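You operate a simulated robot arm through the tools that you are given. There is no shell and no other tool.

The job below is to be done with a simulated robot arm. You get a single attempt, and the scene is never put back.

Task
Switch the bench strip off, plug in the grey lamp base, fit the tall yellow lamp and light it.
Fine: the yellow plug goes in while the strip is off; strip on again; lamp in before the slider goes up to HIGH; leave the other plugs in and the power box dial off. Where these are worked on the way, their far stop is far enough and under half their travel is too little: switch of the bench strip.

It is judged by the outcome, as a careful person would: the job done as asked, and still so three seconds after it is handed in. It fails if anything else is knocked over, pushed out of place, dropped, spilled or broken.

Robot
A 6-joint arm with a two-finger parallel gripper, fixed in place. Base frame: the origin is at the foot of the arm, x ahead of it, y to its left, z up; the work surface is at about z = 0.86. Units: m, degrees, N and s.
With the tool pointing down near the work surface it reaches from about 0.24 to 0.64 m from the base axis. Its first joint turns from -66.0 to 66.0 degrees. Payload 2.7 kg.
The TCP is the grasp point between the finger pads, 0.023 m short of the fingertips. In the tool frame z runs along the fingers and y along their closing line. Largest opening 0.094 m; finger width 0.038, thickness 0.01; the body of the gripper, 0.054 by 0.096 m, starts 0.039 m behind the TCP.
Orientation is that of the tool frame in the base frame, as [roll, pitch, yaw] about the fixed x, y, z axes, in that order (R = Rz(yaw) Ry(pitch) Rx(roll)). With the fingers straight down and closing along the base's y, the tool's x points along the base's -x, its y along +y and its z along -z.

Tools
- The arm moves only by the tool play_rows. Its argument "steps" is one flat list of numbers, 7 for each row, row after row: the shift along the base's x, y, z in units of 300 mm (1.0 is 300 mm), then the turn, a rotation vector about the base's x, y, z in units of 120 degrees (1.0 is 120 degrees), then the closure in counts, from 0 (fully open) to 255 (shut). In form: [x, y, z, wx, wy, wz, gripper, x, y, z, wx, wy, wz, gripper, ...]. A call has 1 to 20 rows; each row is the pose to reach, as a shift and turn from the pose commanded when the call began. A call with a number of a shift or a turn outside -1 to 1 is refused whole. A row lasts 0.2 s, in which the tool goes at most 0.05 m and 8.6 degrees; a call with a longer step from one row to the next is refused whole, and so is a gripper value outside its range. Where a pose cannot be reached the arm comes as near as it can. A force on the tool above 90 N (or 10 N above the force at the start of the call, whichever is more), or a blocked arm, ends the call early, and 0.2 s more pass. The fingers move at their own pace (about 0.045 m/s each) and stop on an object; they squeeze with about 37 N. The grip force told is the motor's: it shows also when the fingers shut on nothing. Time passes only in rows, and 0.2 s behind the last, so rows that repeat a pose let the fingers close. The reply holds the time, the measured pose of the TCP, the force on the tool along the base axes, the opening and the grip force, in the units named above and with some noise, with the torque about the TCP (base axes, N m) and any sound that the robot's microphone picked up.
- Cameras (640 x 400 px; columns grow to the right, rows downward): "scene" is fixed at [0.0867, -0.4522, 1.3986]; the picture's right is [0.59, -0.81, 0.00], its down [-0.58, -0.43, -0.69] and it looks along [0.56, 0.41, -0.72] (base axes); focal length 214 px, centre (320, 200). "wrist" rides on the gripper at [0.087, 0.016, -0.074] in the tool frame; the picture's right is [-0.18, 0.98, 0.00], its down [-0.58, -0.11, -0.81] and it looks along [-0.79, -0.15, 0.59] (tool axes); focal length 243 px, centre (320, 200). There is no depth. A picture from a camera that has moved, and an enlarged one, comes with that camera's place and axes in the base frame and with its lens. The place of the scene camera against the robot may be out by one fixed shift of up to 0.012 m in any direction.
- grab_frame(camera): a new picture of that camera. It takes no simulated time.
- close_up(camera, box): a new picture of the part [left, top, right, bottom] of that camera's present view, enlarged. It takes no simulated time.
- job_done(): hands the job in; it is judged then, once.

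Places have to be worked out from the pictures, the camera data and where the tool is seen. Open the gripper and draw the arm clear of the work before you hand the job in, unless the task says otherwise.

The tools are called by a JSON object that holds its "api" and its "payload". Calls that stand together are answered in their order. play_rows: Moves the arm, as the interface text tells. Its arguments: {"type":"object","properties":{"steps":{"type":"array"}},"required":["steps"]} The other tools are called the same way: grab_frame (camera) takes a picture; close_up (camera, box) takes an enlarged picture of a part of a camera's view; job_done () hands the job in.

At the start:

```text
time_s: 0.0
ee_pos: [0.4354, -0.0051, 1.1929]
tcp_rot: [-180.0, 0.1, 180.0]
contact_force: [-0.2, 0.5, 0.1]
torque: [0.06, 0.0, -0.02]
finger_gap: 0.0941
grasp_force: 0.1
```

scene: 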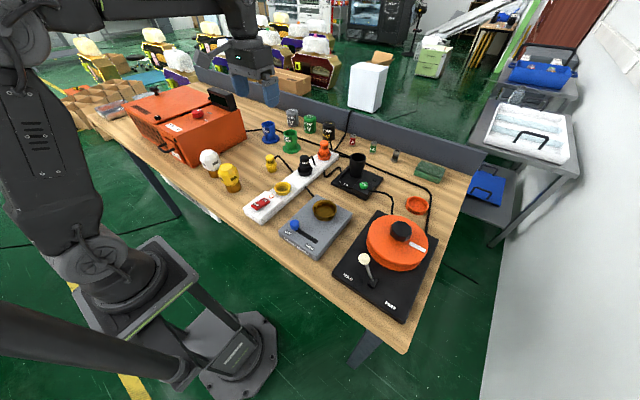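
wrist: 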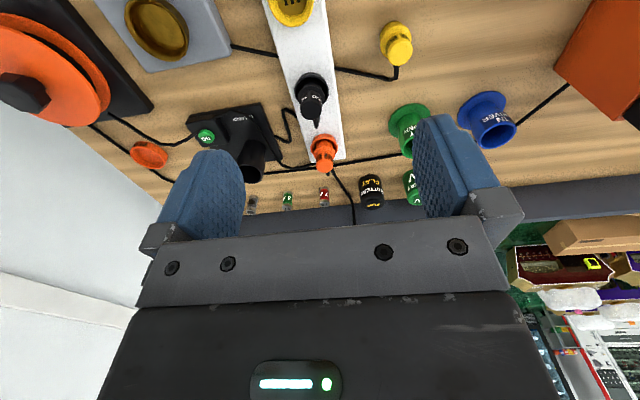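

The scene shows the strip with a red switch, a yellow socket, black and orange plugs, a grey lamp base with a blue slider, and yellow items. I take enlarged pictures to identify everything.

{"api": "close_up", "payload": {"camera": "scene", "box": [180, 120, 360, 260]}}

{"api": "close_up", "payload": {"camera": "scene", "box": [240, 130, 460, 310]}}

{"api": "close_up", "payload": {"camera": "wrist", "box": [200, 0, 520, 220]}}

{"api": "close_up", "payload": {"camera": "scene", "box": [90, 70, 290, 210]}}

```text
2.86 times, centred on (270, 190) of scene
camera zoom: at [0.0867, -0.4522, 1.3986], right [0.59, -0.81, 0.0], down [-0.58, -0.43, -0.69], along [0.56, 0.41, -0.72], focal length 613 px, centre (463, 229)
```

zoom: 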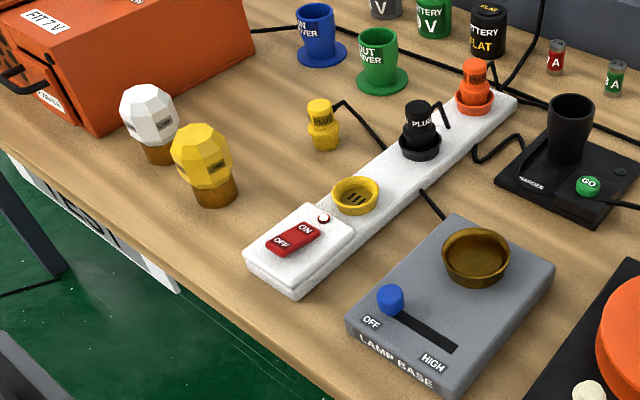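

```text
2.22 times, centred on (350, 220) of scene
camera zoom: at [0.0867, -0.4522, 1.3986], right [0.59, -0.81, 0.0], down [-0.58, -0.43, -0.69], along [0.56, 0.41, -0.72], focal length 477 px, centre (253, 156)
```

zoom: 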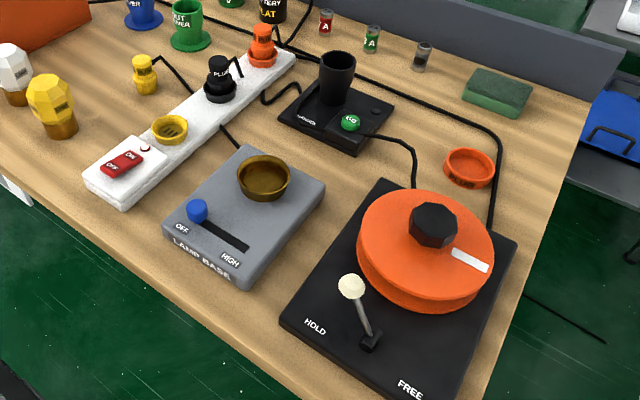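

```text
1.82 times, centred on (360, 110) of wrist
camera zoom: at [0.349, 0.0124, 1.2675], right [0.18, 0.98, 0.0], down [0.58, -0.11, 0.81], along [0.79, -0.15, -0.59], focal length 441 px, centre (247, 364)
```

zoom: 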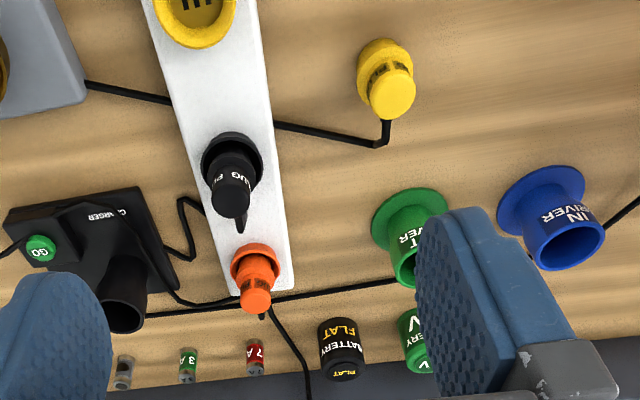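

```text
2.86 times, centred on (190, 140) of scene
camera zoom: at [0.0867, -0.4522, 1.3986], right [0.59, -0.81, 0.0], down [-0.58, -0.43, -0.69], along [0.56, 0.41, -0.72], focal length 613 px, centre (691, 371)
```

zoom: 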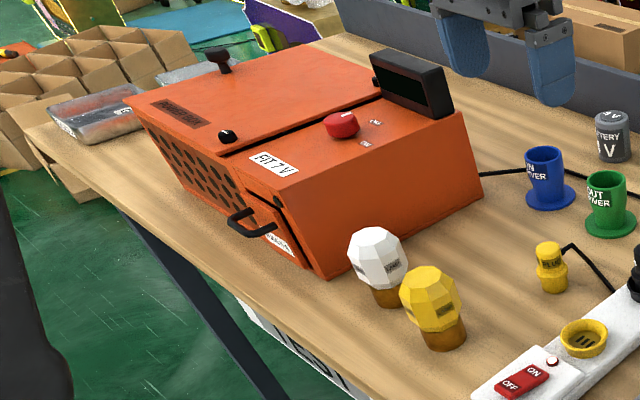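

The yellow plug stands free left of the strip, the yellow socket is nearest the red rocker at about (0.437, -0.038), and the lamps stand by the orange box. I move the tool back and lower to look at the switch and socket with the wrist camera.

{"api": "play_rows", "payload": {"steps": [-0.09, -0.01, -0.08, 0, 0, 0, 0, -0.18, -0.03, -0.16, 0, 0, 0, 0, -0.27, -0.04, -0.24, 0, 0, 0, 0, -0.35, -0.05, -0.31, 0, 0, 0, 0, -0.35, -0.05, -0.31, 0, 0, 0, 0]}}

{"api": "grab_frame", "payload": {"camera": "wrist"}}

{"api": "close_up", "payload": {"camera": "wrist", "box": [220, 0, 460, 150]}}

```text
time_s: 1.2
ee_pos: [0.329, -0.0223, 1.0988]
tcp_rot: [180.0, 0.0, -180.0]
contact_force: [0.6, 0.6, -0.1]
torque: [-0.02, 0.02, 0.0]
finger_gap: 0.094
grasp_force: 0.1
```

```text
taken
camera wrist: at [0.2427, -0.0053, 1.1728], right [0.18, 0.98, 0.0], down [0.58, -0.11, 0.81], along [0.79, -0.15, -0.59], focal length 243 px, centre (320, 200)
```

wrist: 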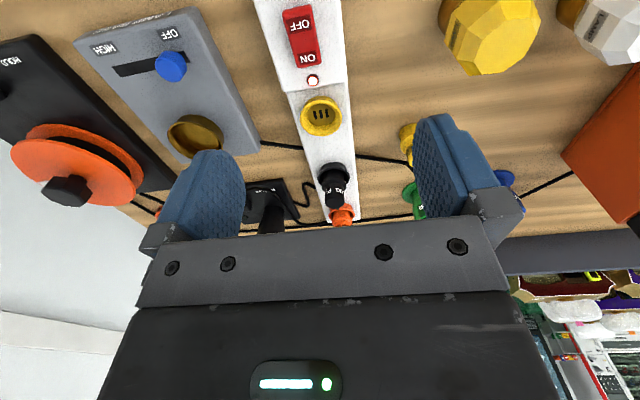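

```text
2.67 times, centred on (340, 75) of wrist
camera zoom: at [0.2427, -0.0053, 1.1728], right [0.18, 0.98, 0.0], down [0.58, -0.11, 0.81], along [0.79, -0.15, -0.59], focal length 647 px, centre (267, 533)
```

zoom: 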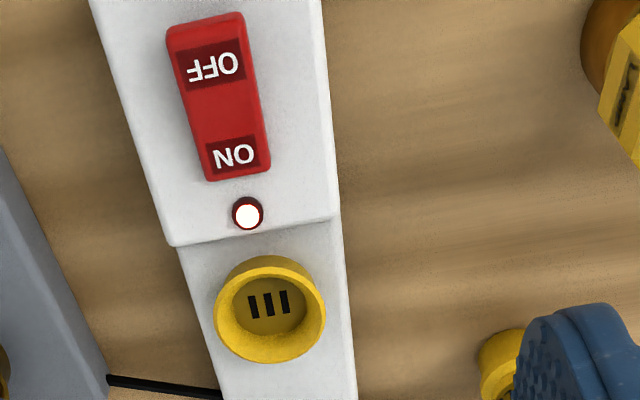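

The rocker's pilot light is lit, so the strip is on; the OFF end stands up. I shift the wrist camera forward for a second view to triangulate heights of the rocker, socket and plug.

{"api": "play_rows", "payload": {"steps": [0.12, 0.0667, 0, 0, 0, 0, 0, 0.25, 0.0667, 0, 0, 0, 0, 0, 0.25, 0.0667, 0, 0, 0, 0, 0]}}

{"api": "grab_frame", "payload": {"camera": "wrist"}}

{"api": "close_up", "payload": {"camera": "wrist", "box": [220, 0, 460, 150]}}

```text
time_s: 2.0
ee_pos: [0.4032, 0.0012, 1.1006]
tcp_rot: [-180.0, 0.1, -180.0]
contact_force: [-0.6, -0.1, -0.1]
torque: [0.01, 0.01, -0.02]
finger_gap: 0.0943
grasp_force: 0.2
```

```text
taken
camera wrist: at [0.3179, 0.0181, 1.1752], right [0.18, 0.98, 0.0], down [0.58, -0.11, 0.81], along [0.79, -0.15, -0.59], focal length 243 px, centre (320, 200)
```

wrist: 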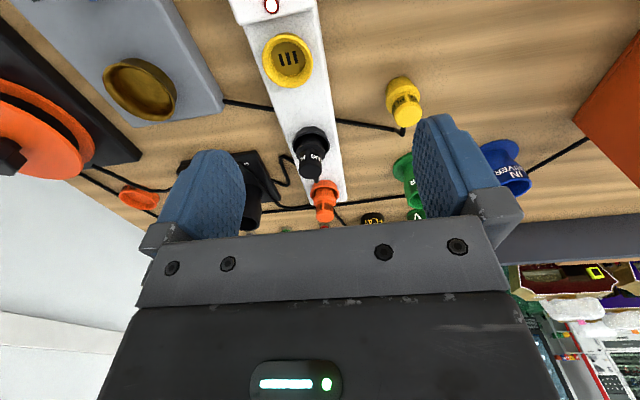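

```text
2.67 times, centred on (340, 75) of wrist
camera zoom: at [0.3179, 0.0181, 1.1752], right [0.18, 0.98, 0.0], down [0.58, -0.11, 0.81], along [0.79, -0.15, -0.59], focal length 647 px, centre (267, 533)
```

zoom: 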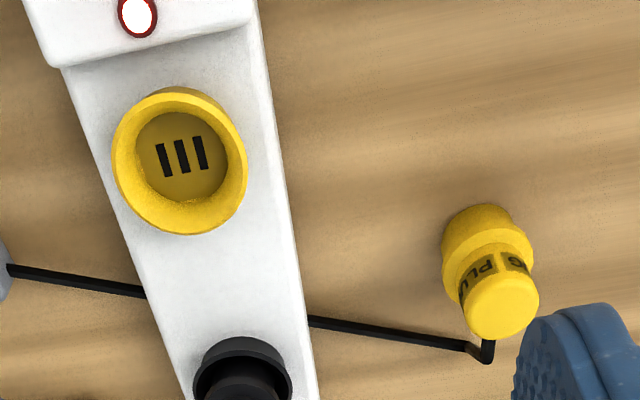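

Triangulation puts the strip along x at y≈-0.040 (socket slots ≈(0.436,-0.040,0.883), rocker x≈0.312–0.363), the plug near (0.51,0.09), the lamp socket near (0.433,-0.224). I take tight close-ups of the switch, plug and lamp for detail before touching anything.

{"api": "close_up", "payload": {"camera": "scene", "box": [240, 175, 300, 225]}}

{"api": "close_up", "payload": {"camera": "scene", "box": [255, 140, 335, 190]}}

{"api": "close_up", "payload": {"camera": "scene", "box": [190, 140, 260, 200]}}

{"api": "close_up", "payload": {"camera": "scene", "box": [270, 185, 360, 265]}}

```text
8.00 times, centred on (270, 200) of scene
camera zoom: at [0.0867, -0.4522, 1.3986], right [0.59, -0.81, 0.0], down [-0.58, -0.43, -0.69], along [0.56, 0.41, -0.72], focal length 1716 px, centre (720, 200)
```

zoom: 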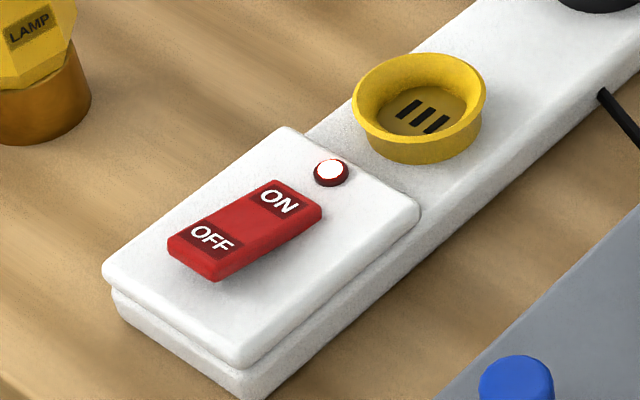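

```text
8.00 times, centred on (295, 165) of scene
camera zoom: at [0.0867, -0.4522, 1.3986], right [0.59, -0.81, 0.0], down [-0.58, -0.43, -0.69], along [0.56, 0.41, -0.72], focal length 1716 px, centre (520, 480)
```

zoom: 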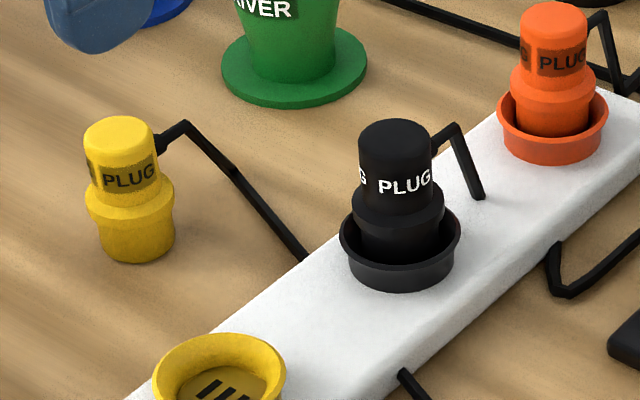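

```text
6.67 times, centred on (225, 170) of scene
camera zoom: at [0.0867, -0.4522, 1.3986], right [0.59, -0.81, 0.0], down [-0.58, -0.43, -0.69], along [0.56, 0.41, -0.72], focal length 1430 px, centre (953, 400)
```

zoom: 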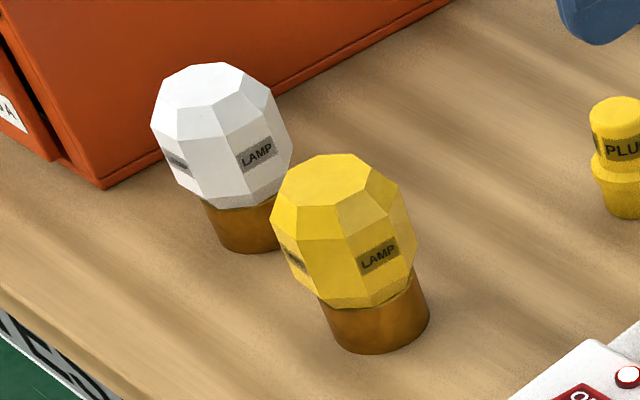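

```text
5.00 times, centred on (315, 225) of scene
camera zoom: at [0.0867, -0.4522, 1.3986], right [0.59, -0.81, 0.0], down [-0.58, -0.43, -0.69], along [0.56, 0.41, -0.72], focal length 1072 px, centre (345, 75)
```

zoom: 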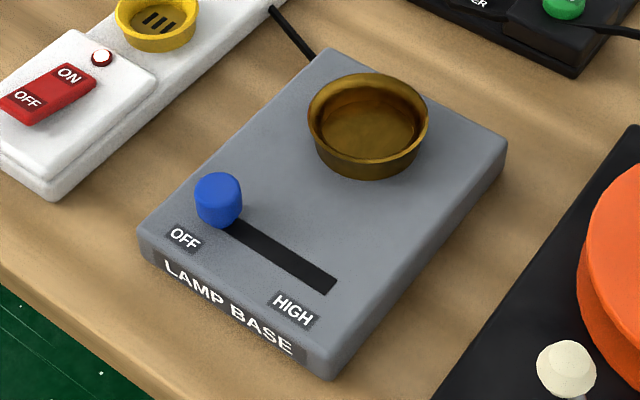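

The rocker's OFF end is raised about 3–4 mm, so I need to press it near x≈0.315. I close the fingers and go to a hover point above it at (0.310, -0.040, 0.96).

{"api": "play_rows", "payload": {"steps": [-0.06, -0.027, -0.09, 0, 0, 0, 255, -0.12, -0.053, -0.18, 0, 0, 0, 255, -0.19, -0.08, -0.28, 0, 0, 0, 255, -0.25, -0.107, -0.37, 0, 0, 0, 255, -0.317, -0.133, -0.467, 0, 0, 0, 255, -0.317, -0.133, -0.467, 0, 0, 0, 255]}}

{"api": "grab_frame", "payload": {"camera": "wrist"}}

{"api": "close_up", "payload": {"camera": "scene", "box": [220, 150, 320, 230]}}

```text
time_s: 3.4
ee_pos: [0.3079, -0.0398, 0.9612]
tcp_rot: [180.0, 0.1, -180.0]
contact_force: [-0.5, -0.7, -0.5]
torque: [-0.03, -0.03, 0.03]
finger_gap: 0.0003
grasp_force: 33.2
```

```text
taken
camera wrist: at [0.2225, -0.0226, 1.0353], right [0.18, 0.98, 0.0], down [0.58, -0.11, 0.81], along [0.79, -0.15, -0.59], focal length 243 px, centre (320, 200)
```

wrist: 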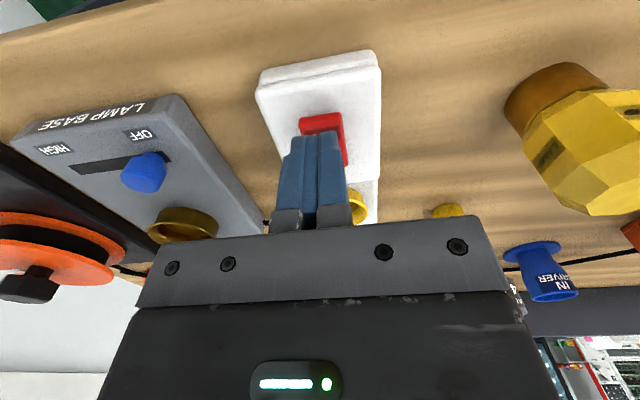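

```text
5.00 times, centred on (270, 190) of scene
camera zoom: at [0.0867, -0.4522, 1.3986], right [0.59, -0.81, 0.0], down [-0.58, -0.43, -0.69], along [0.56, 0.41, -0.72], focal length 1072 px, centre (570, 250)
```

zoom: 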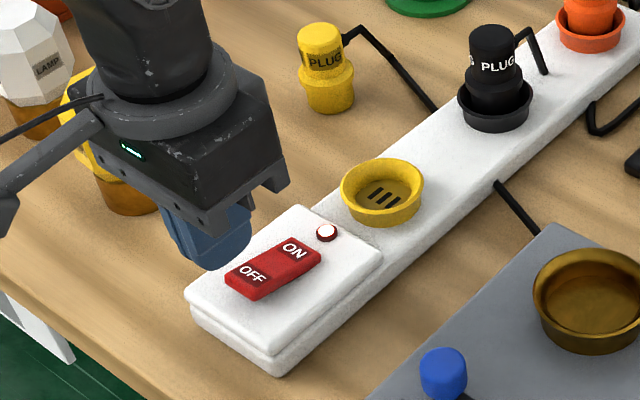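

The closed fingertips are at about z 0.938 right over the OFF end (edge seen at ≈(0.315,-0.038)). I descend gently in small steps and read the force.

{"api": "play_rows", "payload": {"steps": [0, 0, -0.05, 0, 0, 0, 255, 0, 0, -0.09, 0, 0, 0, 255, 0, 0, -0.1, 0, 0, 0, 255, 0, 0, -0.107, 0, 0, 0, 255, 0, 0, -0.113, 0, 0, 0, 255, 0, 0, -0.12, 0, 0, 0, 255]}}

{"api": "close_up", "payload": {"camera": "scene", "box": [220, 150, 320, 230]}}

```text
time_s: 4.8
ee_pos: [0.3106, -0.0389, 0.926]
tcp_rot: [180.0, 0.2, -180.0]
contact_force: [-10.7, 1.0, 31.1]
torque: [0.04, -0.32, -0.1]
finger_gap: 0.0001
grasp_force: 37.4
```

```text
5.00 times, centred on (270, 190) of scene
camera zoom: at [0.0861, -0.4521, 1.3987], right [0.59, -0.81, 0.0], down [-0.58, -0.43, -0.69], along [0.56, 0.41, -0.72], focal length 1072 px, centre (570, 250)
```

zoom: 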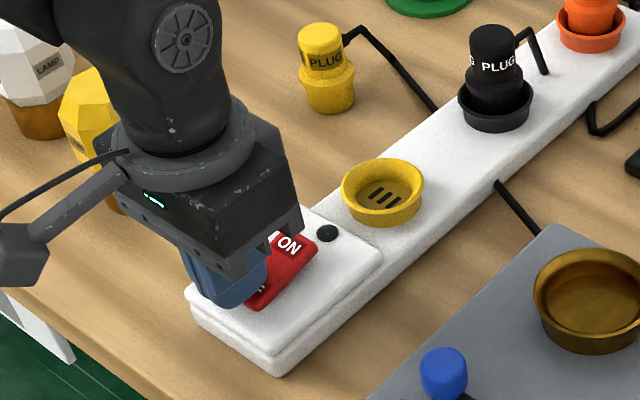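

The pilot light has gone dark and the ON end has risen; force is 31 N. I press 2 mm further to make sure it is at its stop, then lift away.

{"api": "play_rows", "payload": {"steps": [0, 0, -0.005, 0, 0, 0, 255, 0, 0, -0.01, 0, 0, 0, 255]}}

```text
time_s: 5.4
ee_pos: [0.3099, -0.0396, 0.9248]
tcp_rot: [180.0, 0.4, -180.0]
contact_force: [-11.6, 3.3, 19.8]
torque: [0.06, -0.09, 0.05]
finger_gap: 0.0
grasp_force: 37.2
stopped in row 2: the force on the tool passed its limit at 95 N (the readings are from after the stop); the commanded pose is now the measured one
```

It hit the hard stop, so the rocker is fully at OFF. I lift straight up and check the switch.

{"api": "play_rows", "payload": {"steps": [0, 0, 0.05, 0, 0, 0, 255, 0, 0, 0.15, 0, 0, 0, 255, 0, 0, 0.25, 0, 0, 0, 200, -0.05, 0, 0.35, 0, 0, 0, 100, -0.05, 0, 0.45, 0, 0, 0, 100, -0.05, 0, 0.45, 0, 0, 0, 100]}}

{"api": "close_up", "payload": {"camera": "scene", "box": [220, 150, 320, 230]}}

{"api": "grab_frame", "payload": {"camera": "wrist"}}

```text
time_s: 6.8
ee_pos: [0.2974, -0.0401, 1.0598]
tcp_rot: [179.9, 0.5, 180.0]
contact_force: [0.3, 0.1, 0.3]
torque: [-0.01, -0.03, 0.02]
finger_gap: 0.0572
grasp_force: 0.1
```

```text
5.00 times, centred on (270, 190) of scene
camera zoom: at [0.0867, -0.4522, 1.3986], right [0.59, -0.81, 0.0], down [-0.58, -0.43, -0.69], along [0.56, 0.41, -0.72], focal length 1072 px, centre (570, 250)
```

zoom: 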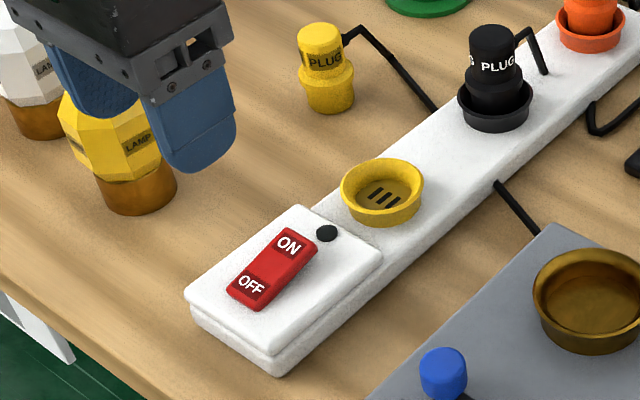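

```text
taken
camera wrist: at [0.211, -0.0246, 1.1335], right [0.18, 0.98, 0.0], down [0.57, -0.11, 0.81], along [0.8, -0.15, -0.59], focal length 243 px, centre (320, 200)
```

wrist: 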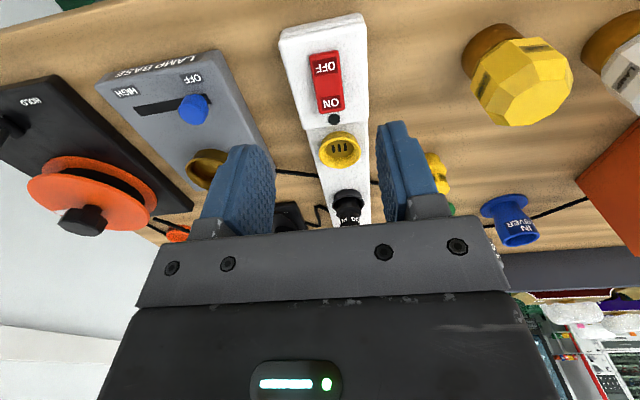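

The switch rests at OFF and the light is dark. Now I move over toward the yellow plug, opening the gripper, and look at it from two spots to fix its position.

{"api": "play_rows", "payload": {"steps": [0.09, 0.08, 0, 0, 0.0033, 0, 0, 0.18, 0.16, 0, 0, 0.0033, 0, 0, 0.27, 0.24, -0.02, 0, 0.0033, 0, 0, 0.36, 0.32, -0.04, 0, 0.0033, 0, 0, 0.45, 0.4, -0.067, 0, 0.0033, 0, 0, 0.45, 0.4, -0.067, 0, 0.0033, 0, 0]}}

{"api": "close_up", "payload": {"camera": "wrist", "box": [220, 60, 460, 210]}}

{"api": "grab_frame", "payload": {"camera": "wrist"}}

```text
time_s: 8.2
ee_pos: [0.4331, 0.0799, 1.0424]
tcp_rot: [180.0, 0.2, -179.9]
contact_force: [0.7, -0.2, -0.5]
torque: [0.01, 0.01, 0.02]
finger_gap: 0.0944
grasp_force: 0.0
```

```text
2.67 times, centred on (340, 135) of wrist
camera zoom: at [0.3471, 0.0957, 1.1168], right [0.18, 0.98, 0.0], down [0.58, -0.11, 0.81], along [0.79, -0.15, -0.59], focal length 647 px, centre (267, 373)
```

zoom: 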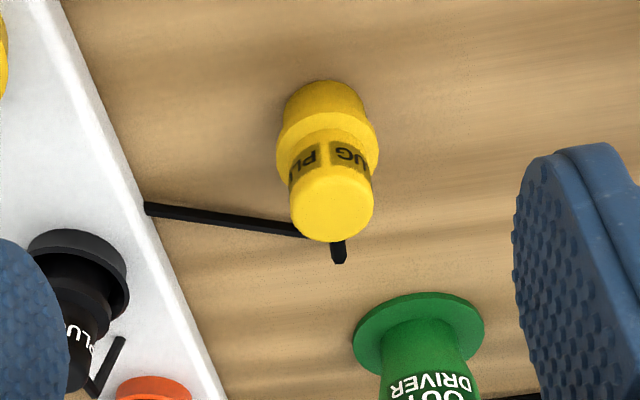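

```text
taken
camera wrist: at [0.3471, 0.0957, 1.1168], right [0.18, 0.98, 0.0], down [0.58, -0.11, 0.81], along [0.79, -0.15, -0.59], focal length 243 px, centre (320, 200)
```

wrist: 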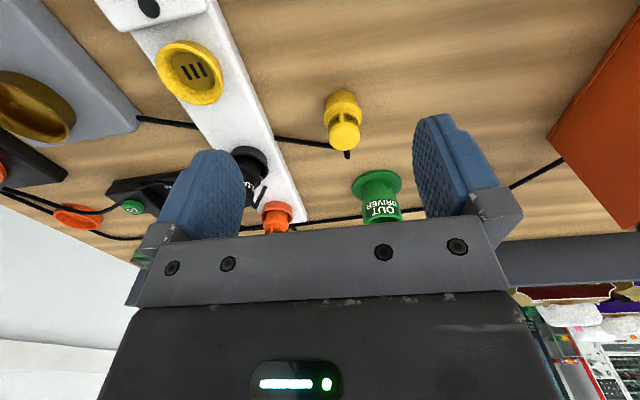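

The plug and its cable (leaving toward +x) are clear. I move 55 mm forward for the second sight line.

{"api": "play_rows", "payload": {"steps": [0.09, 0, 0, 0, 0, 0, 0, 0.1833, 0, 0, 0, 0, 0, 0, 0.1833, 0, 0, 0, 0, 0, 0]}}

{"api": "close_up", "payload": {"camera": "wrist", "box": [220, 0, 460, 150]}}

```text
time_s: 9.0
ee_pos: [0.4863, 0.0799, 1.0419]
tcp_rot: [-180.0, 0.1, 180.0]
contact_force: [-1.5, -0.4, -0.7]
torque: [-0.01, 0.0, 0.01]
finger_gap: 0.0941
grasp_force: 0.1
```

```text
2.67 times, centred on (340, 75) of wrist
camera zoom: at [0.4008, 0.0961, 1.1167], right [0.18, 0.98, 0.0], down [0.58, -0.11, 0.81], along [0.79, -0.15, -0.59], focal length 647 px, centre (267, 533)
```

zoom: 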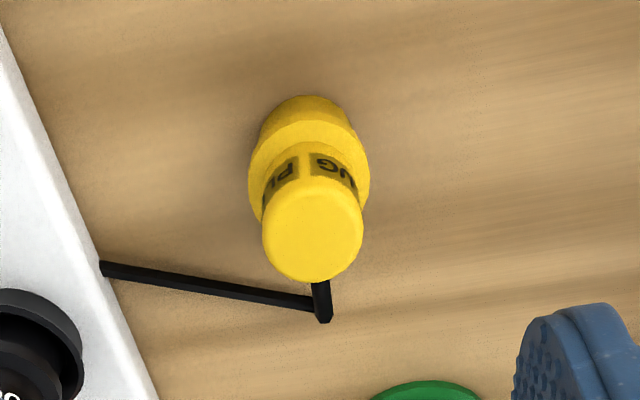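

Two sight lines put the plug axis at (0.511, 0.091) with its top at about z 0.92, grip cylinder about 32 mm wide. I centre above it, stop just above its top and check alignment.

{"api": "play_rows", "payload": {"steps": [0.05, 0.02, -0.05, 0, 0, 0, 0, 0.085, 0.036, -0.15, 0, 0, 0, 0, 0.085, 0.036, -0.26, 0, 0, 0, 0, 0.085, 0.036, -0.26, 0, 0, 0, 0]}}

{"api": "grab_frame", "payload": {"camera": "wrist"}}

{"api": "close_up", "payload": {"camera": "scene", "box": [230, 110, 350, 190]}}

```text
time_s: 10.0
ee_pos: [0.5119, 0.0923, 0.963]
tcp_rot: [-180.0, 0.0, 180.0]
contact_force: [-0.9, 0.1, -0.2]
torque: [0.01, 0.0, 0.01]
finger_gap: 0.094
grasp_force: 0.0
```

```text
taken
camera wrist: at [0.4245, 0.1087, 1.0379], right [0.18, 0.98, 0.0], down [0.58, -0.11, 0.81], along [0.79, -0.15, -0.59], focal length 243 px, centre (320, 200)
```

wrist: 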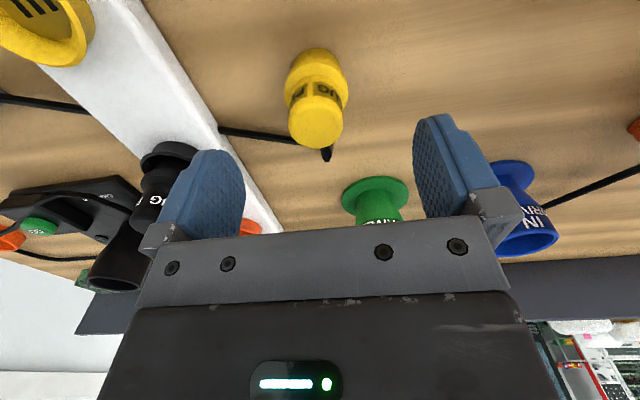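

```text
5.00 times, centred on (290, 150) of scene
camera zoom: at [0.0867, -0.4522, 1.3986], right [0.59, -0.81, 0.0], down [-0.58, -0.43, -0.69], along [0.56, 0.41, -0.72], focal length 1072 px, centre (470, 450)
```

zoom: 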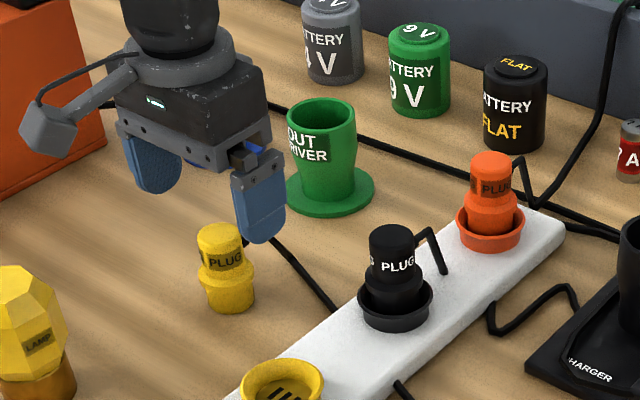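

The plug top appears at (317,122) px, where I expect a centred plug to be. I descend to TCP z≈0.92 and close on the upper cylinder.

{"api": "play_rows", "payload": {"steps": [0, 0, -0.07, 0, 0, 0, 0, 0, 0, -0.14, 0, 0, 0, 0, 0, 0, -0.14, 0, 0, 0, 0, 0, 0, -0.14, 0, 0, 0, 120, 0, 0, -0.14, 0, 0, 0, 180, 0, 0, -0.14, 0, 0, 0, 255, 0, 0, -0.14, 0, 0, 0, 255, 0, 0, -0.14, 0, 0, 0, 255, 0, 0, -0.14, 0, 0, 0, 255, 0, 0, -0.14, 0, 0, 0, 255]}}

{"api": "close_up", "payload": {"camera": "scene", "box": [230, 110, 350, 190]}}

{"api": "grab_frame", "payload": {"camera": "wrist"}}

```text
time_s: 12.2
ee_pos: [0.5119, 0.0918, 0.9215]
tcp_rot: [-179.9, 0.0, 179.9]
contact_force: [0.5, -1.1, 0.4]
torque: [0.01, 0.0, 0.0]
finger_gap: 0.0303
grasp_force: 37.2
```

```text
5.00 times, centred on (290, 150) of scene
camera zoom: at [0.0867, -0.4522, 1.3986], right [0.59, -0.81, 0.0], down [-0.58, -0.43, -0.69], along [0.56, 0.41, -0.72], focal length 1072 px, centre (470, 450)
```

zoom: 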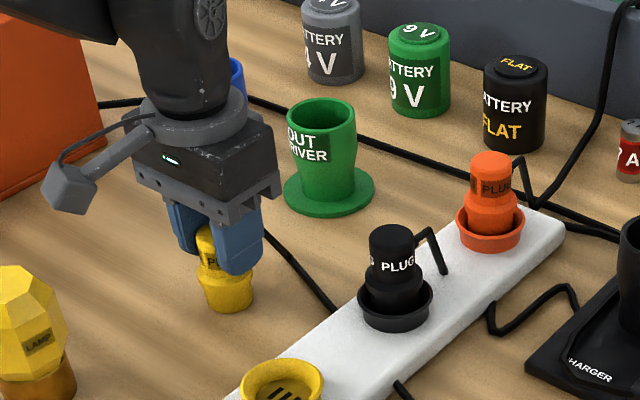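

```text
taken
camera wrist: at [0.4255, 0.1081, 0.9959], right [0.18, 0.98, 0.0], down [0.58, -0.11, 0.81], along [0.79, -0.15, -0.59], focal length 243 px, centre (320, 200)
```

wrist: 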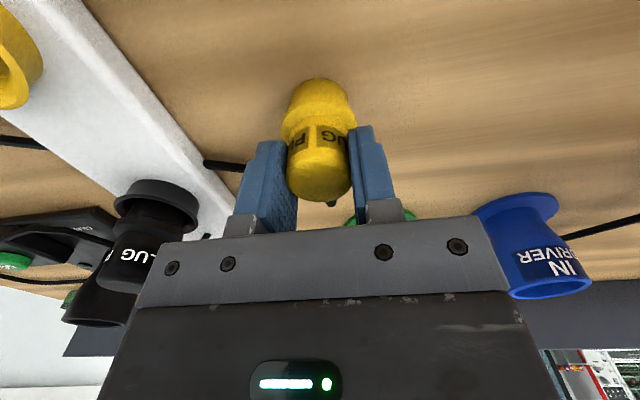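

Gripped at 30 mm gap, plug upright and centred in the fingers. I lift it straight up about 70 mm, then carry it over the yellow socket at (0.4365, -0.040).

{"api": "play_rows", "payload": {"steps": [0, 0, 0.06, 0, 0, 0, 255, 0, 0, 0.14, 0, 0, 0, 255, 0, 0, 0.227, 0, 0, 0, 255, -0.05, -0.088, 0.227, 0, 0, 0, 255, -0.1, -0.176, 0.227, 0, 0, 0, 255, -0.15, -0.264, 0.227, 0, 0, 0, 255, -0.2, -0.352, 0.227, 0, 0, 0, 255, -0.252, -0.44, 0.227, 0, 0, 0, 255, -0.252, -0.44, 0.227, 0, 0, 0, 255, -0.252, -0.44, 0.227, 0, 0, 0, 255]}}

{"api": "grab_frame", "payload": {"camera": "wrist"}}

{"api": "close_up", "payload": {"camera": "wrist", "box": [240, 30, 400, 210]}}

{"api": "close_up", "payload": {"camera": "scene", "box": [230, 130, 350, 210]}}

```text
time_s: 14.4
ee_pos: [0.4355, -0.0393, 0.9888]
tcp_rot: [-179.9, 0.2, 179.9]
contact_force: [-0.9, -0.4, 0.0]
torque: [0.01, 0.02, 0.0]
finger_gap: 0.0001
grasp_force: 36.5
```

```text
taken
camera wrist: at [0.3495, -0.0232, 1.063], right [0.18, 0.98, 0.0], down [0.58, -0.11, 0.81], along [0.79, -0.15, -0.59], focal length 243 px, centre (320, 200)
```

wrist: 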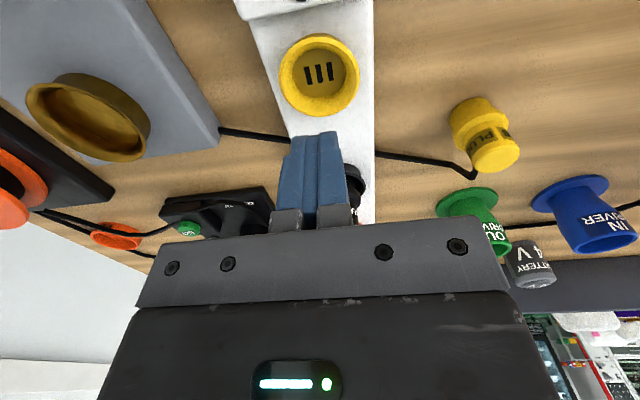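

```text
2.22 times, centred on (320, 120) of wrist
camera zoom: at [0.3495, -0.0232, 1.063], right [0.18, 0.98, 0.0], down [0.58, -0.11, 0.81], along [0.79, -0.15, -0.59], focal length 539 px, centre (320, 378)
```

zoom: 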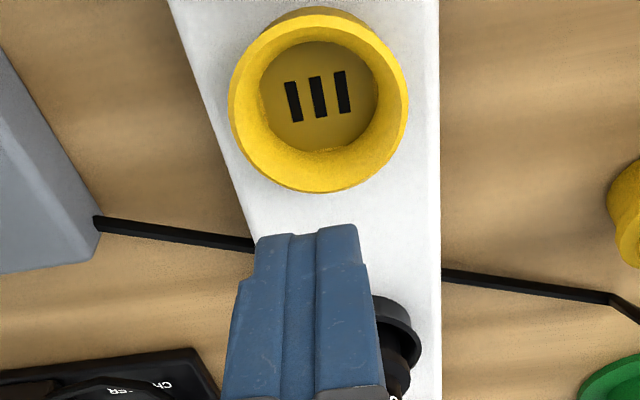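

```text
5.00 times, centred on (290, 170) of scene
camera zoom: at [0.0867, -0.4522, 1.3986], right [0.59, -0.81, 0.0], down [-0.58, -0.43, -0.69], along [0.56, 0.41, -0.72], focal length 1072 px, centre (470, 350)
```

zoom: 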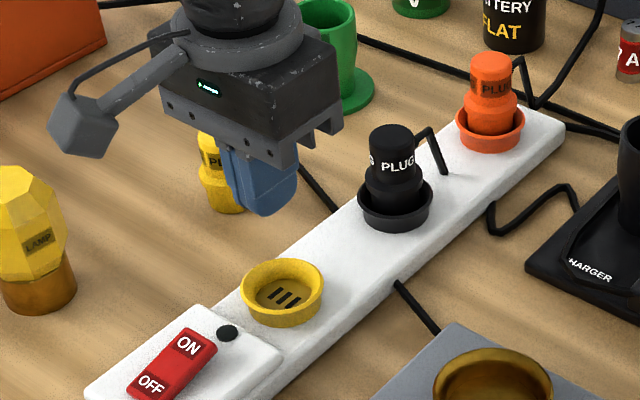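

The fingers closed on nothing: the plug slipped out during the lift, and the picture shows it still standing upright at its old place (≈(0.508,0.090)). I go back above it with the gripper open and look before regripping lower.

{"api": "play_rows", "payload": {"steps": [0.05, 0.088, 0, 0, 0, 0, 200, 0.1, 0.176, 0, 0, 0, 0, 100, 0.15, 0.264, 0, 0, 0, 0, 0, 0.2, 0.352, 0, 0, 0, 0, 0, 0.252, 0.44, 0, 0, 0, 0, 0, 0.252, 0.44, 0, 0, 0, 0, 0, 0.252, 0.44, 0, 0, 0, 0, 0]}}

{"api": "close_up", "payload": {"camera": "wrist", "box": [240, 20, 400, 180]}}

{"api": "close_up", "payload": {"camera": "scene", "box": [250, 145, 310, 185]}}

```text
time_s: 16.0
ee_pos: [0.5126, 0.093, 0.987]
tcp_rot: [179.9, 0.0, -179.9]
contact_force: [-0.3, -0.2, -1.3]
torque: [-0.03, -0.03, 0.02]
finger_gap: 0.0943
grasp_force: 0.0
```

```text
2.50 times, centred on (320, 100) of wrist
camera zoom: at [0.426, 0.1097, 1.0617], right [0.18, 0.98, 0.0], down [0.58, -0.11, 0.81], along [0.79, -0.15, -0.59], focal length 606 px, centre (320, 450)
```

zoom: 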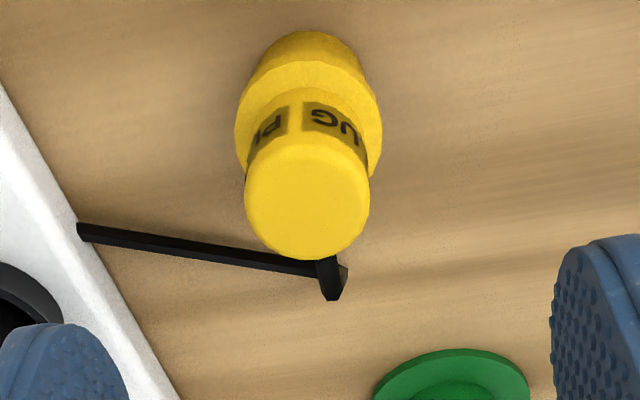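

```text
10.00 times, centred on (280, 165) of scene
camera zoom: at [0.0867, -0.4522, 1.3986], right [0.59, -0.81, 0.0], down [-0.58, -0.43, -0.69], along [0.56, 0.41, -0.72], focal length 2145 px, centre (720, 550)
```

zoom: 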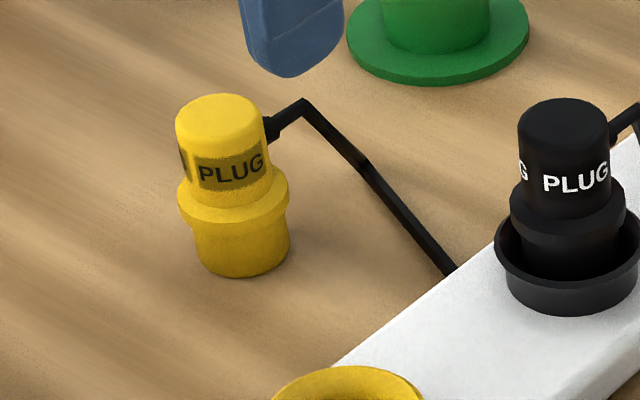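

The plug stands upright and unmoved, axis ≈(0.512,0.090); I had gripped only its rounded top edge. I now go about 10 mm lower (TCP z≈0.911) with a 2–3 mm y correction, and close again.

{"api": "play_rows", "payload": {"steps": [0, -0.008, -0.1, 0, 0, 0, 0, 0, -0.008, -0.18, 0, 0, 0, 0, 0, -0.008, -0.2533, 0, 0, 0, 0, 0, -0.008, -0.2533, 0, 0, 0, 0, 0, -0.008, -0.2533, 0, 0, 0, 120, 0, -0.008, -0.2533, 0, 0, 0, 180, 0, -0.008, -0.2533, 0, 0, 0, 255, 0, -0.008, -0.2533, 0, 0, 0, 255, 0, -0.008, -0.2533, 0, 0, 0, 255, 0, -0.008, -0.2533, 0, 0, 0, 255, 0, -0.008, -0.2533, 0, 0, 0, 255]}}

{"api": "close_up", "payload": {"camera": "wrist", "box": [220, 50, 420, 250]}}

{"api": "close_up", "payload": {"camera": "scene", "box": [250, 145, 310, 185]}}

```text
time_s: 18.4
ee_pos: [0.5099, 0.0917, 0.9121]
tcp_rot: [-180.0, 0.1, -179.9]
contact_force: [-1.0, 1.7, 0.5]
torque: [0.02, 0.0, 0.01]
finger_gap: 0.0404
grasp_force: 37.7
```

```text
2.00 times, centred on (320, 150) of wrist
camera zoom: at [0.4239, 0.108, 0.9869], right [0.18, 0.98, 0.0], down [0.58, -0.11, 0.81], along [0.79, -0.15, -0.59], focal length 485 px, centre (320, 300)
```

zoom: 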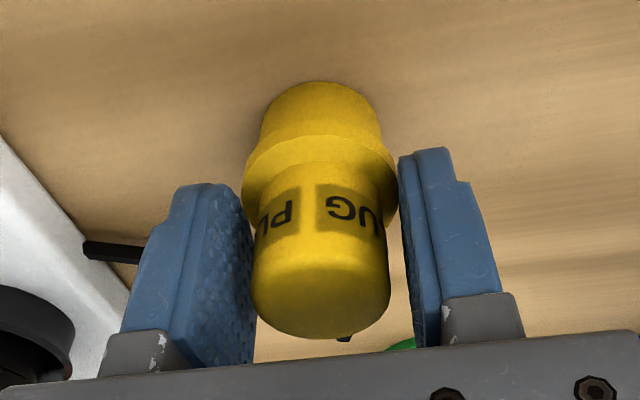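

```text
10.00 times, centred on (280, 165) of scene
camera zoom: at [0.0867, -0.4522, 1.3986], right [0.59, -0.81, 0.0], down [-0.58, -0.43, -0.69], along [0.56, 0.41, -0.72], focal length 2145 px, centre (720, 550)
```

zoom: 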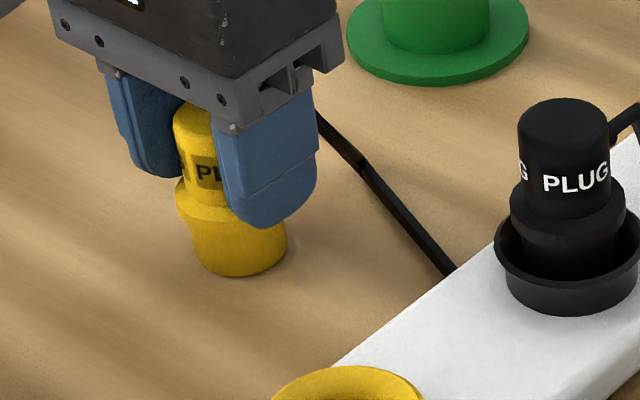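

The gap of 40 mm shows the tips are now on the wide collar, just at their edge. I open a little, go 8 mm lower so the collar sits properly on the pads (still clear of the cup rim when seated), and close again.

{"api": "play_rows", "payload": {"steps": [0, 0, 0, 0, 0, 0, 100, 0, 0, 0, 0, 0, 0, 100, 0, 0, -0.013, 0, 0, 0, 100, 0, 0, -0.027, 0, 0, 0, 100, 0, 0, -0.027, 0, 0, 0, 100, 0, 0, -0.027, 0, 0, 0, 255, 0, 0, -0.027, 0, 0, 0, 255, 0, 0, -0.027, 0, 0, 0, 255, 0, 0, -0.027, 0, 0, 0, 255]}}

{"api": "close_up", "payload": {"camera": "wrist", "box": [220, 50, 420, 250]}}

```text
time_s: 20.4
ee_pos: [0.5123, 0.0903, 0.9046]
tcp_rot: [180.0, 0.1, 180.0]
contact_force: [0.7, 0.0, 1.6]
torque: [-0.02, 0.0, 0.0]
finger_gap: 0.0407
grasp_force: 36.3
```

```text
2.00 times, centred on (320, 150) of wrist
camera zoom: at [0.4257, 0.1063, 0.9789], right [0.18, 0.98, 0.0], down [0.58, -0.11, 0.81], along [0.79, -0.15, -0.59], focal length 485 px, centre (320, 300)
```

zoom: 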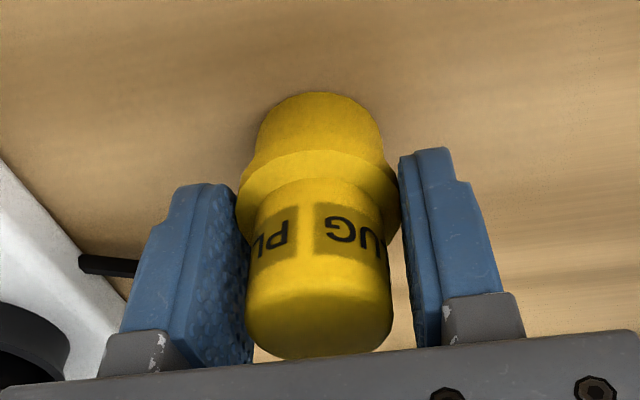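

The collar is now held on the pads (gap 40.7 mm). I lift slowly by 12 mm and check that the plug comes along.

{"api": "play_rows", "payload": {"steps": [0, 0, 0.005, 0, 0, 0, 255, 0, 0, 0.01, 0, 0, 0, 255, 0, 0, 0.02, 0, 0, 0, 255, 0, 0, 0.03, 0, 0, 0, 255, 0, 0, 0.04, 0, 0, 0, 255, 0, 0, 0.04, 0, 0, 0, 255]}}

{"api": "close_up", "payload": {"camera": "wrist", "box": [220, 50, 420, 250]}}

{"api": "close_up", "payload": {"camera": "scene", "box": [250, 145, 310, 185]}}

```text
time_s: 21.8
ee_pos: [0.5109, 0.0895, 0.9172]
tcp_rot: [-180.0, 0.1, 180.0]
contact_force: [1.3, 0.4, -1.2]
torque: [-0.01, -0.01, 0.0]
finger_gap: 0.0406
grasp_force: 37.1
```

```text
2.00 times, centred on (320, 150) of wrist
camera zoom: at [0.4248, 0.1053, 0.9914], right [0.18, 0.98, 0.0], down [0.58, -0.11, 0.81], along [0.79, -0.15, -0.59], focal length 485 px, centre (320, 300)
```

zoom: 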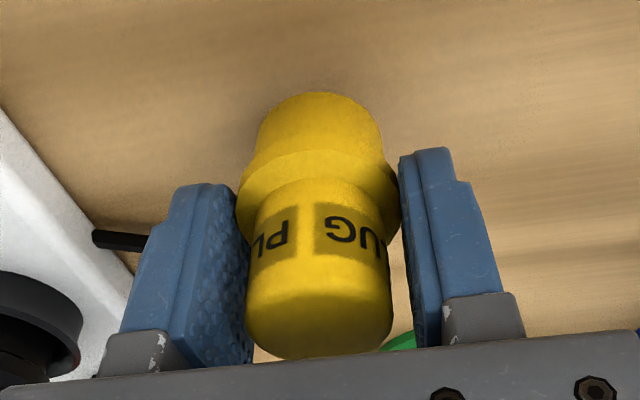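

```text
10.00 times, centred on (280, 165) of scene
camera zoom: at [0.0867, -0.4522, 1.3986], right [0.59, -0.81, 0.0], down [-0.58, -0.43, -0.69], along [0.56, 0.41, -0.72], focal length 2145 px, centre (720, 550)
```

zoom: 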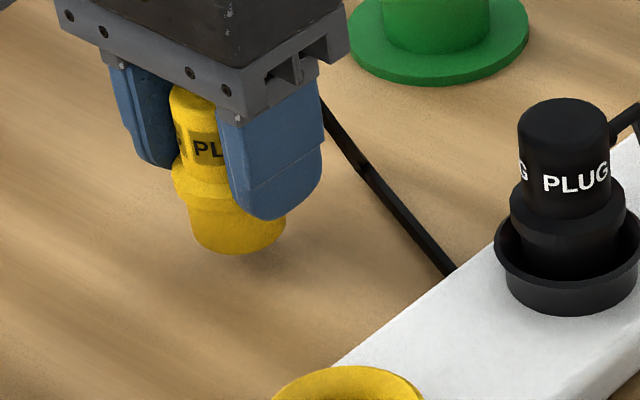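

The plug is lifted cleanly with the fingers. I raise it to clear the cup and carry it slowly to above the socket at (0.436, -0.040).

{"api": "play_rows", "payload": {"steps": [0, 0, 0.04, 0, 0, 0, 255, 0, 0, 0.09, 0, 0, 0, 255, -0.02, -0.035, 0.14, 0, 0, 0, 255, -0.05, -0.087, 0.193, 0, 0, 0, 255, -0.09, -0.156, 0.193, 0, 0, 0, 255, -0.13, -0.225, 0.193, 0, 0, 0, 255, -0.17, -0.295, 0.193, 0, 0, 0, 255, -0.21, -0.364, 0.193, 0, 0, 0, 255, -0.235, -0.41, 0.193, 0, 0, 0, 255, -0.248, -0.431, 0.193, 0, 0, 0, 255, -0.248, -0.431, 0.193, 0, 0, 0, 255]}}

{"api": "grab_frame", "payload": {"camera": "wrist"}}

{"api": "close_up", "payload": {"camera": "scene", "box": [230, 130, 350, 210]}}

```text
time_s: 24.2
ee_pos: [0.4365, -0.0401, 0.9742]
tcp_rot: [180.0, 0.1, -180.0]
contact_force: [-0.4, -0.4, -0.5]
torque: [-0.01, -0.01, 0.03]
finger_gap: 0.0409
grasp_force: 37.0
```

```text
taken
camera wrist: at [0.3504, -0.0234, 1.0484], right [0.18, 0.98, 0.0], down [0.58, -0.11, 0.81], along [0.79, -0.15, -0.59], focal length 243 px, centre (320, 200)
```

wrist: 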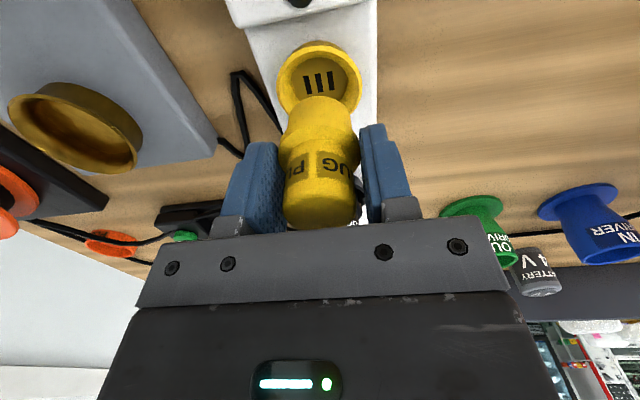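

```text
5.00 times, centred on (290, 170) of scene
camera zoom: at [0.0867, -0.4522, 1.3986], right [0.59, -0.81, 0.0], down [-0.58, -0.43, -0.69], along [0.56, 0.41, -0.72], focal length 1072 px, centre (470, 350)
```

zoom: 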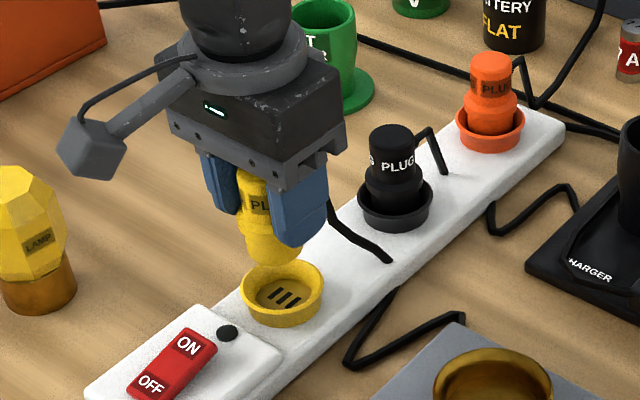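

The plug hangs directly over the cup (within about 1 mm), cable slack. I lower it in small steps and watch the force.

{"api": "play_rows", "payload": {"steps": [0, 0, -0.04, 0, 0, 0, 255, 0, 0, -0.08, 0, 0, 0, 255, 0, 0, -0.1, 0, 0, 0, 255, 0, 0, -0.115, 0, 0, 0, 255, 0, 0, -0.125, 0, 0, 0, 255, 0, 0, -0.135, 0, 0, 0, 255]}}

{"api": "close_up", "payload": {"camera": "scene", "box": [250, 150, 310, 210]}}

{"api": "grab_frame", "payload": {"camera": "wrist"}}

```text
time_s: 25.6
ee_pos: [0.4378, -0.0403, 0.9337]
tcp_rot: [-179.9, 0.2, 179.9]
contact_force: [-0.8, 0.2, -0.2]
torque: [0.0, -0.02, 0.0]
finger_gap: 0.0407
grasp_force: 36.8
```

```text
6.67 times, centred on (280, 180) of scene
camera zoom: at [0.0867, -0.4522, 1.3986], right [0.59, -0.81, 0.0], down [-0.58, -0.43, -0.69], along [0.56, 0.41, -0.72], focal length 1430 px, centre (587, 333)
```

zoom: 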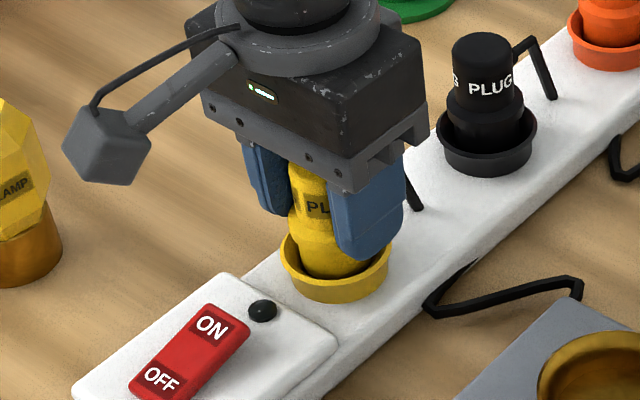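

```text
taken
camera wrist: at [0.3502, -0.0234, 1.0084], right [0.18, 0.98, 0.0], down [0.58, -0.11, 0.81], along [0.79, -0.15, -0.59], focal length 243 px, centre (320, 200)
```

wrist: 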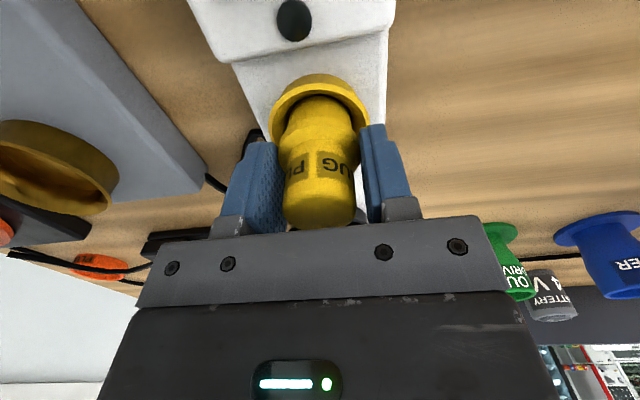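

The plug is entering the cup with no force yet. I keep lowering in 1.5–2 mm steps.

{"api": "play_rows", "payload": {"steps": [0, 0, -0.006, 0, 0, 0, 255, 0, 0, -0.012, 0, 0, 0, 255, 0, 0, -0.018, 0, 0, 0, 255, 0, 0, -0.024, 0, 0, 0, 255]}}

{"api": "close_up", "payload": {"camera": "scene", "box": [250, 150, 310, 210]}}

```text
time_s: 26.6
ee_pos: [0.438, -0.041, 0.9302]
tcp_rot: [180.0, 0.2, -180.0]
contact_force: [-19.7, 5.6, 36.8]
torque: [0.11, 0.36, 0.03]
finger_gap: 0.0406
grasp_force: 37.2
heard: snap
```

```text
6.67 times, centred on (280, 180) of scene
camera zoom: at [0.0857, -0.452, 1.3988], right [0.59, -0.81, 0.0], down [-0.58, -0.43, -0.69], along [0.56, 0.41, -0.72], focal length 1430 px, centre (587, 333)
```

zoom: 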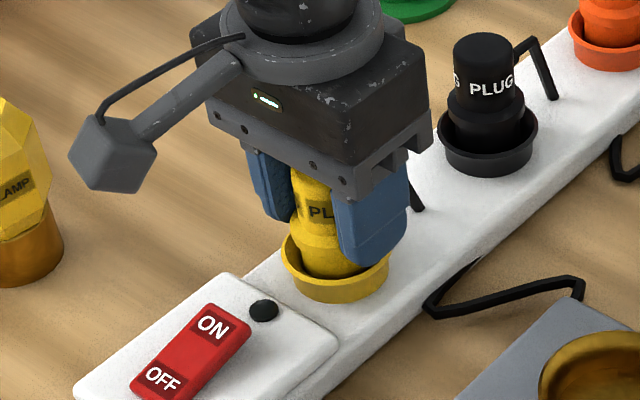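

A snap was heard and a seating force of 37 N shows, so the plug has clicked in. I open the fingers moderately and lift straight up to inspect.

{"api": "play_rows", "payload": {"steps": [0, 0, 0.005, 0, 0, 0, 90, 0, 0, 0.005, 0, 0, 0, 90, 0, 0, 0.005, 0, 0, 0, 90, 0, 0, 0.05, 0, 0, 0, 90, 0, 0, 0.13, 0, 0, 0, 90, 0, 0, 0.22, 0, 0, 0, 90, -0.1, 0, 0.3, 0, 0, 0, 90, -0.25, 0, 0.38, 0, 0, 0, 90, -0.25, 0, 0.38, 0, 0, 0, 90]}}

{"api": "grab_frame", "payload": {"camera": "wrist"}}

{"api": "close_up", "payload": {"camera": "scene", "box": [230, 130, 350, 210]}}

```text
refused: row 8 steps farther than a row can; nothing moved
```

```text
taken
camera wrist: at [0.3507, -0.0237, 1.0036], right [0.18, 0.98, 0.0], down [0.58, -0.11, 0.81], along [0.79, -0.15, -0.59], focal length 243 px, centre (320, 200)
```

wrist: 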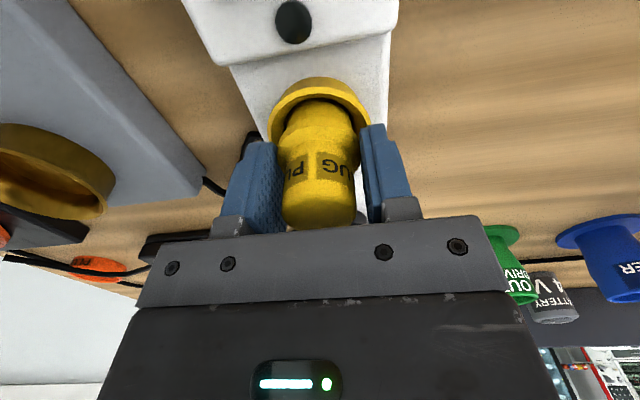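

```text
5.00 times, centred on (290, 170) of scene
camera zoom: at [0.0857, -0.452, 1.3988], right [0.59, -0.81, 0.0], down [-0.58, -0.43, -0.69], along [0.56, 0.41, -0.72], focal length 1072 px, centre (470, 350)
```

zoom: 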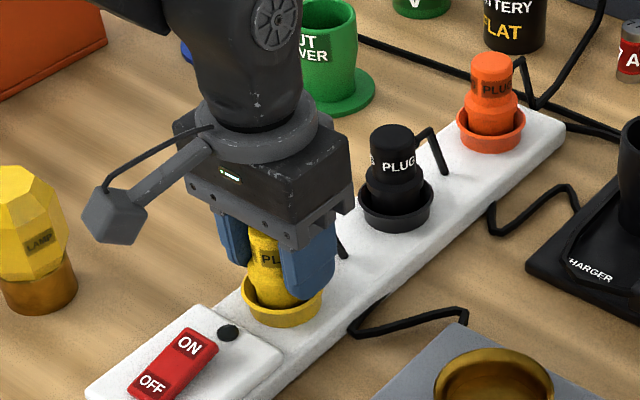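

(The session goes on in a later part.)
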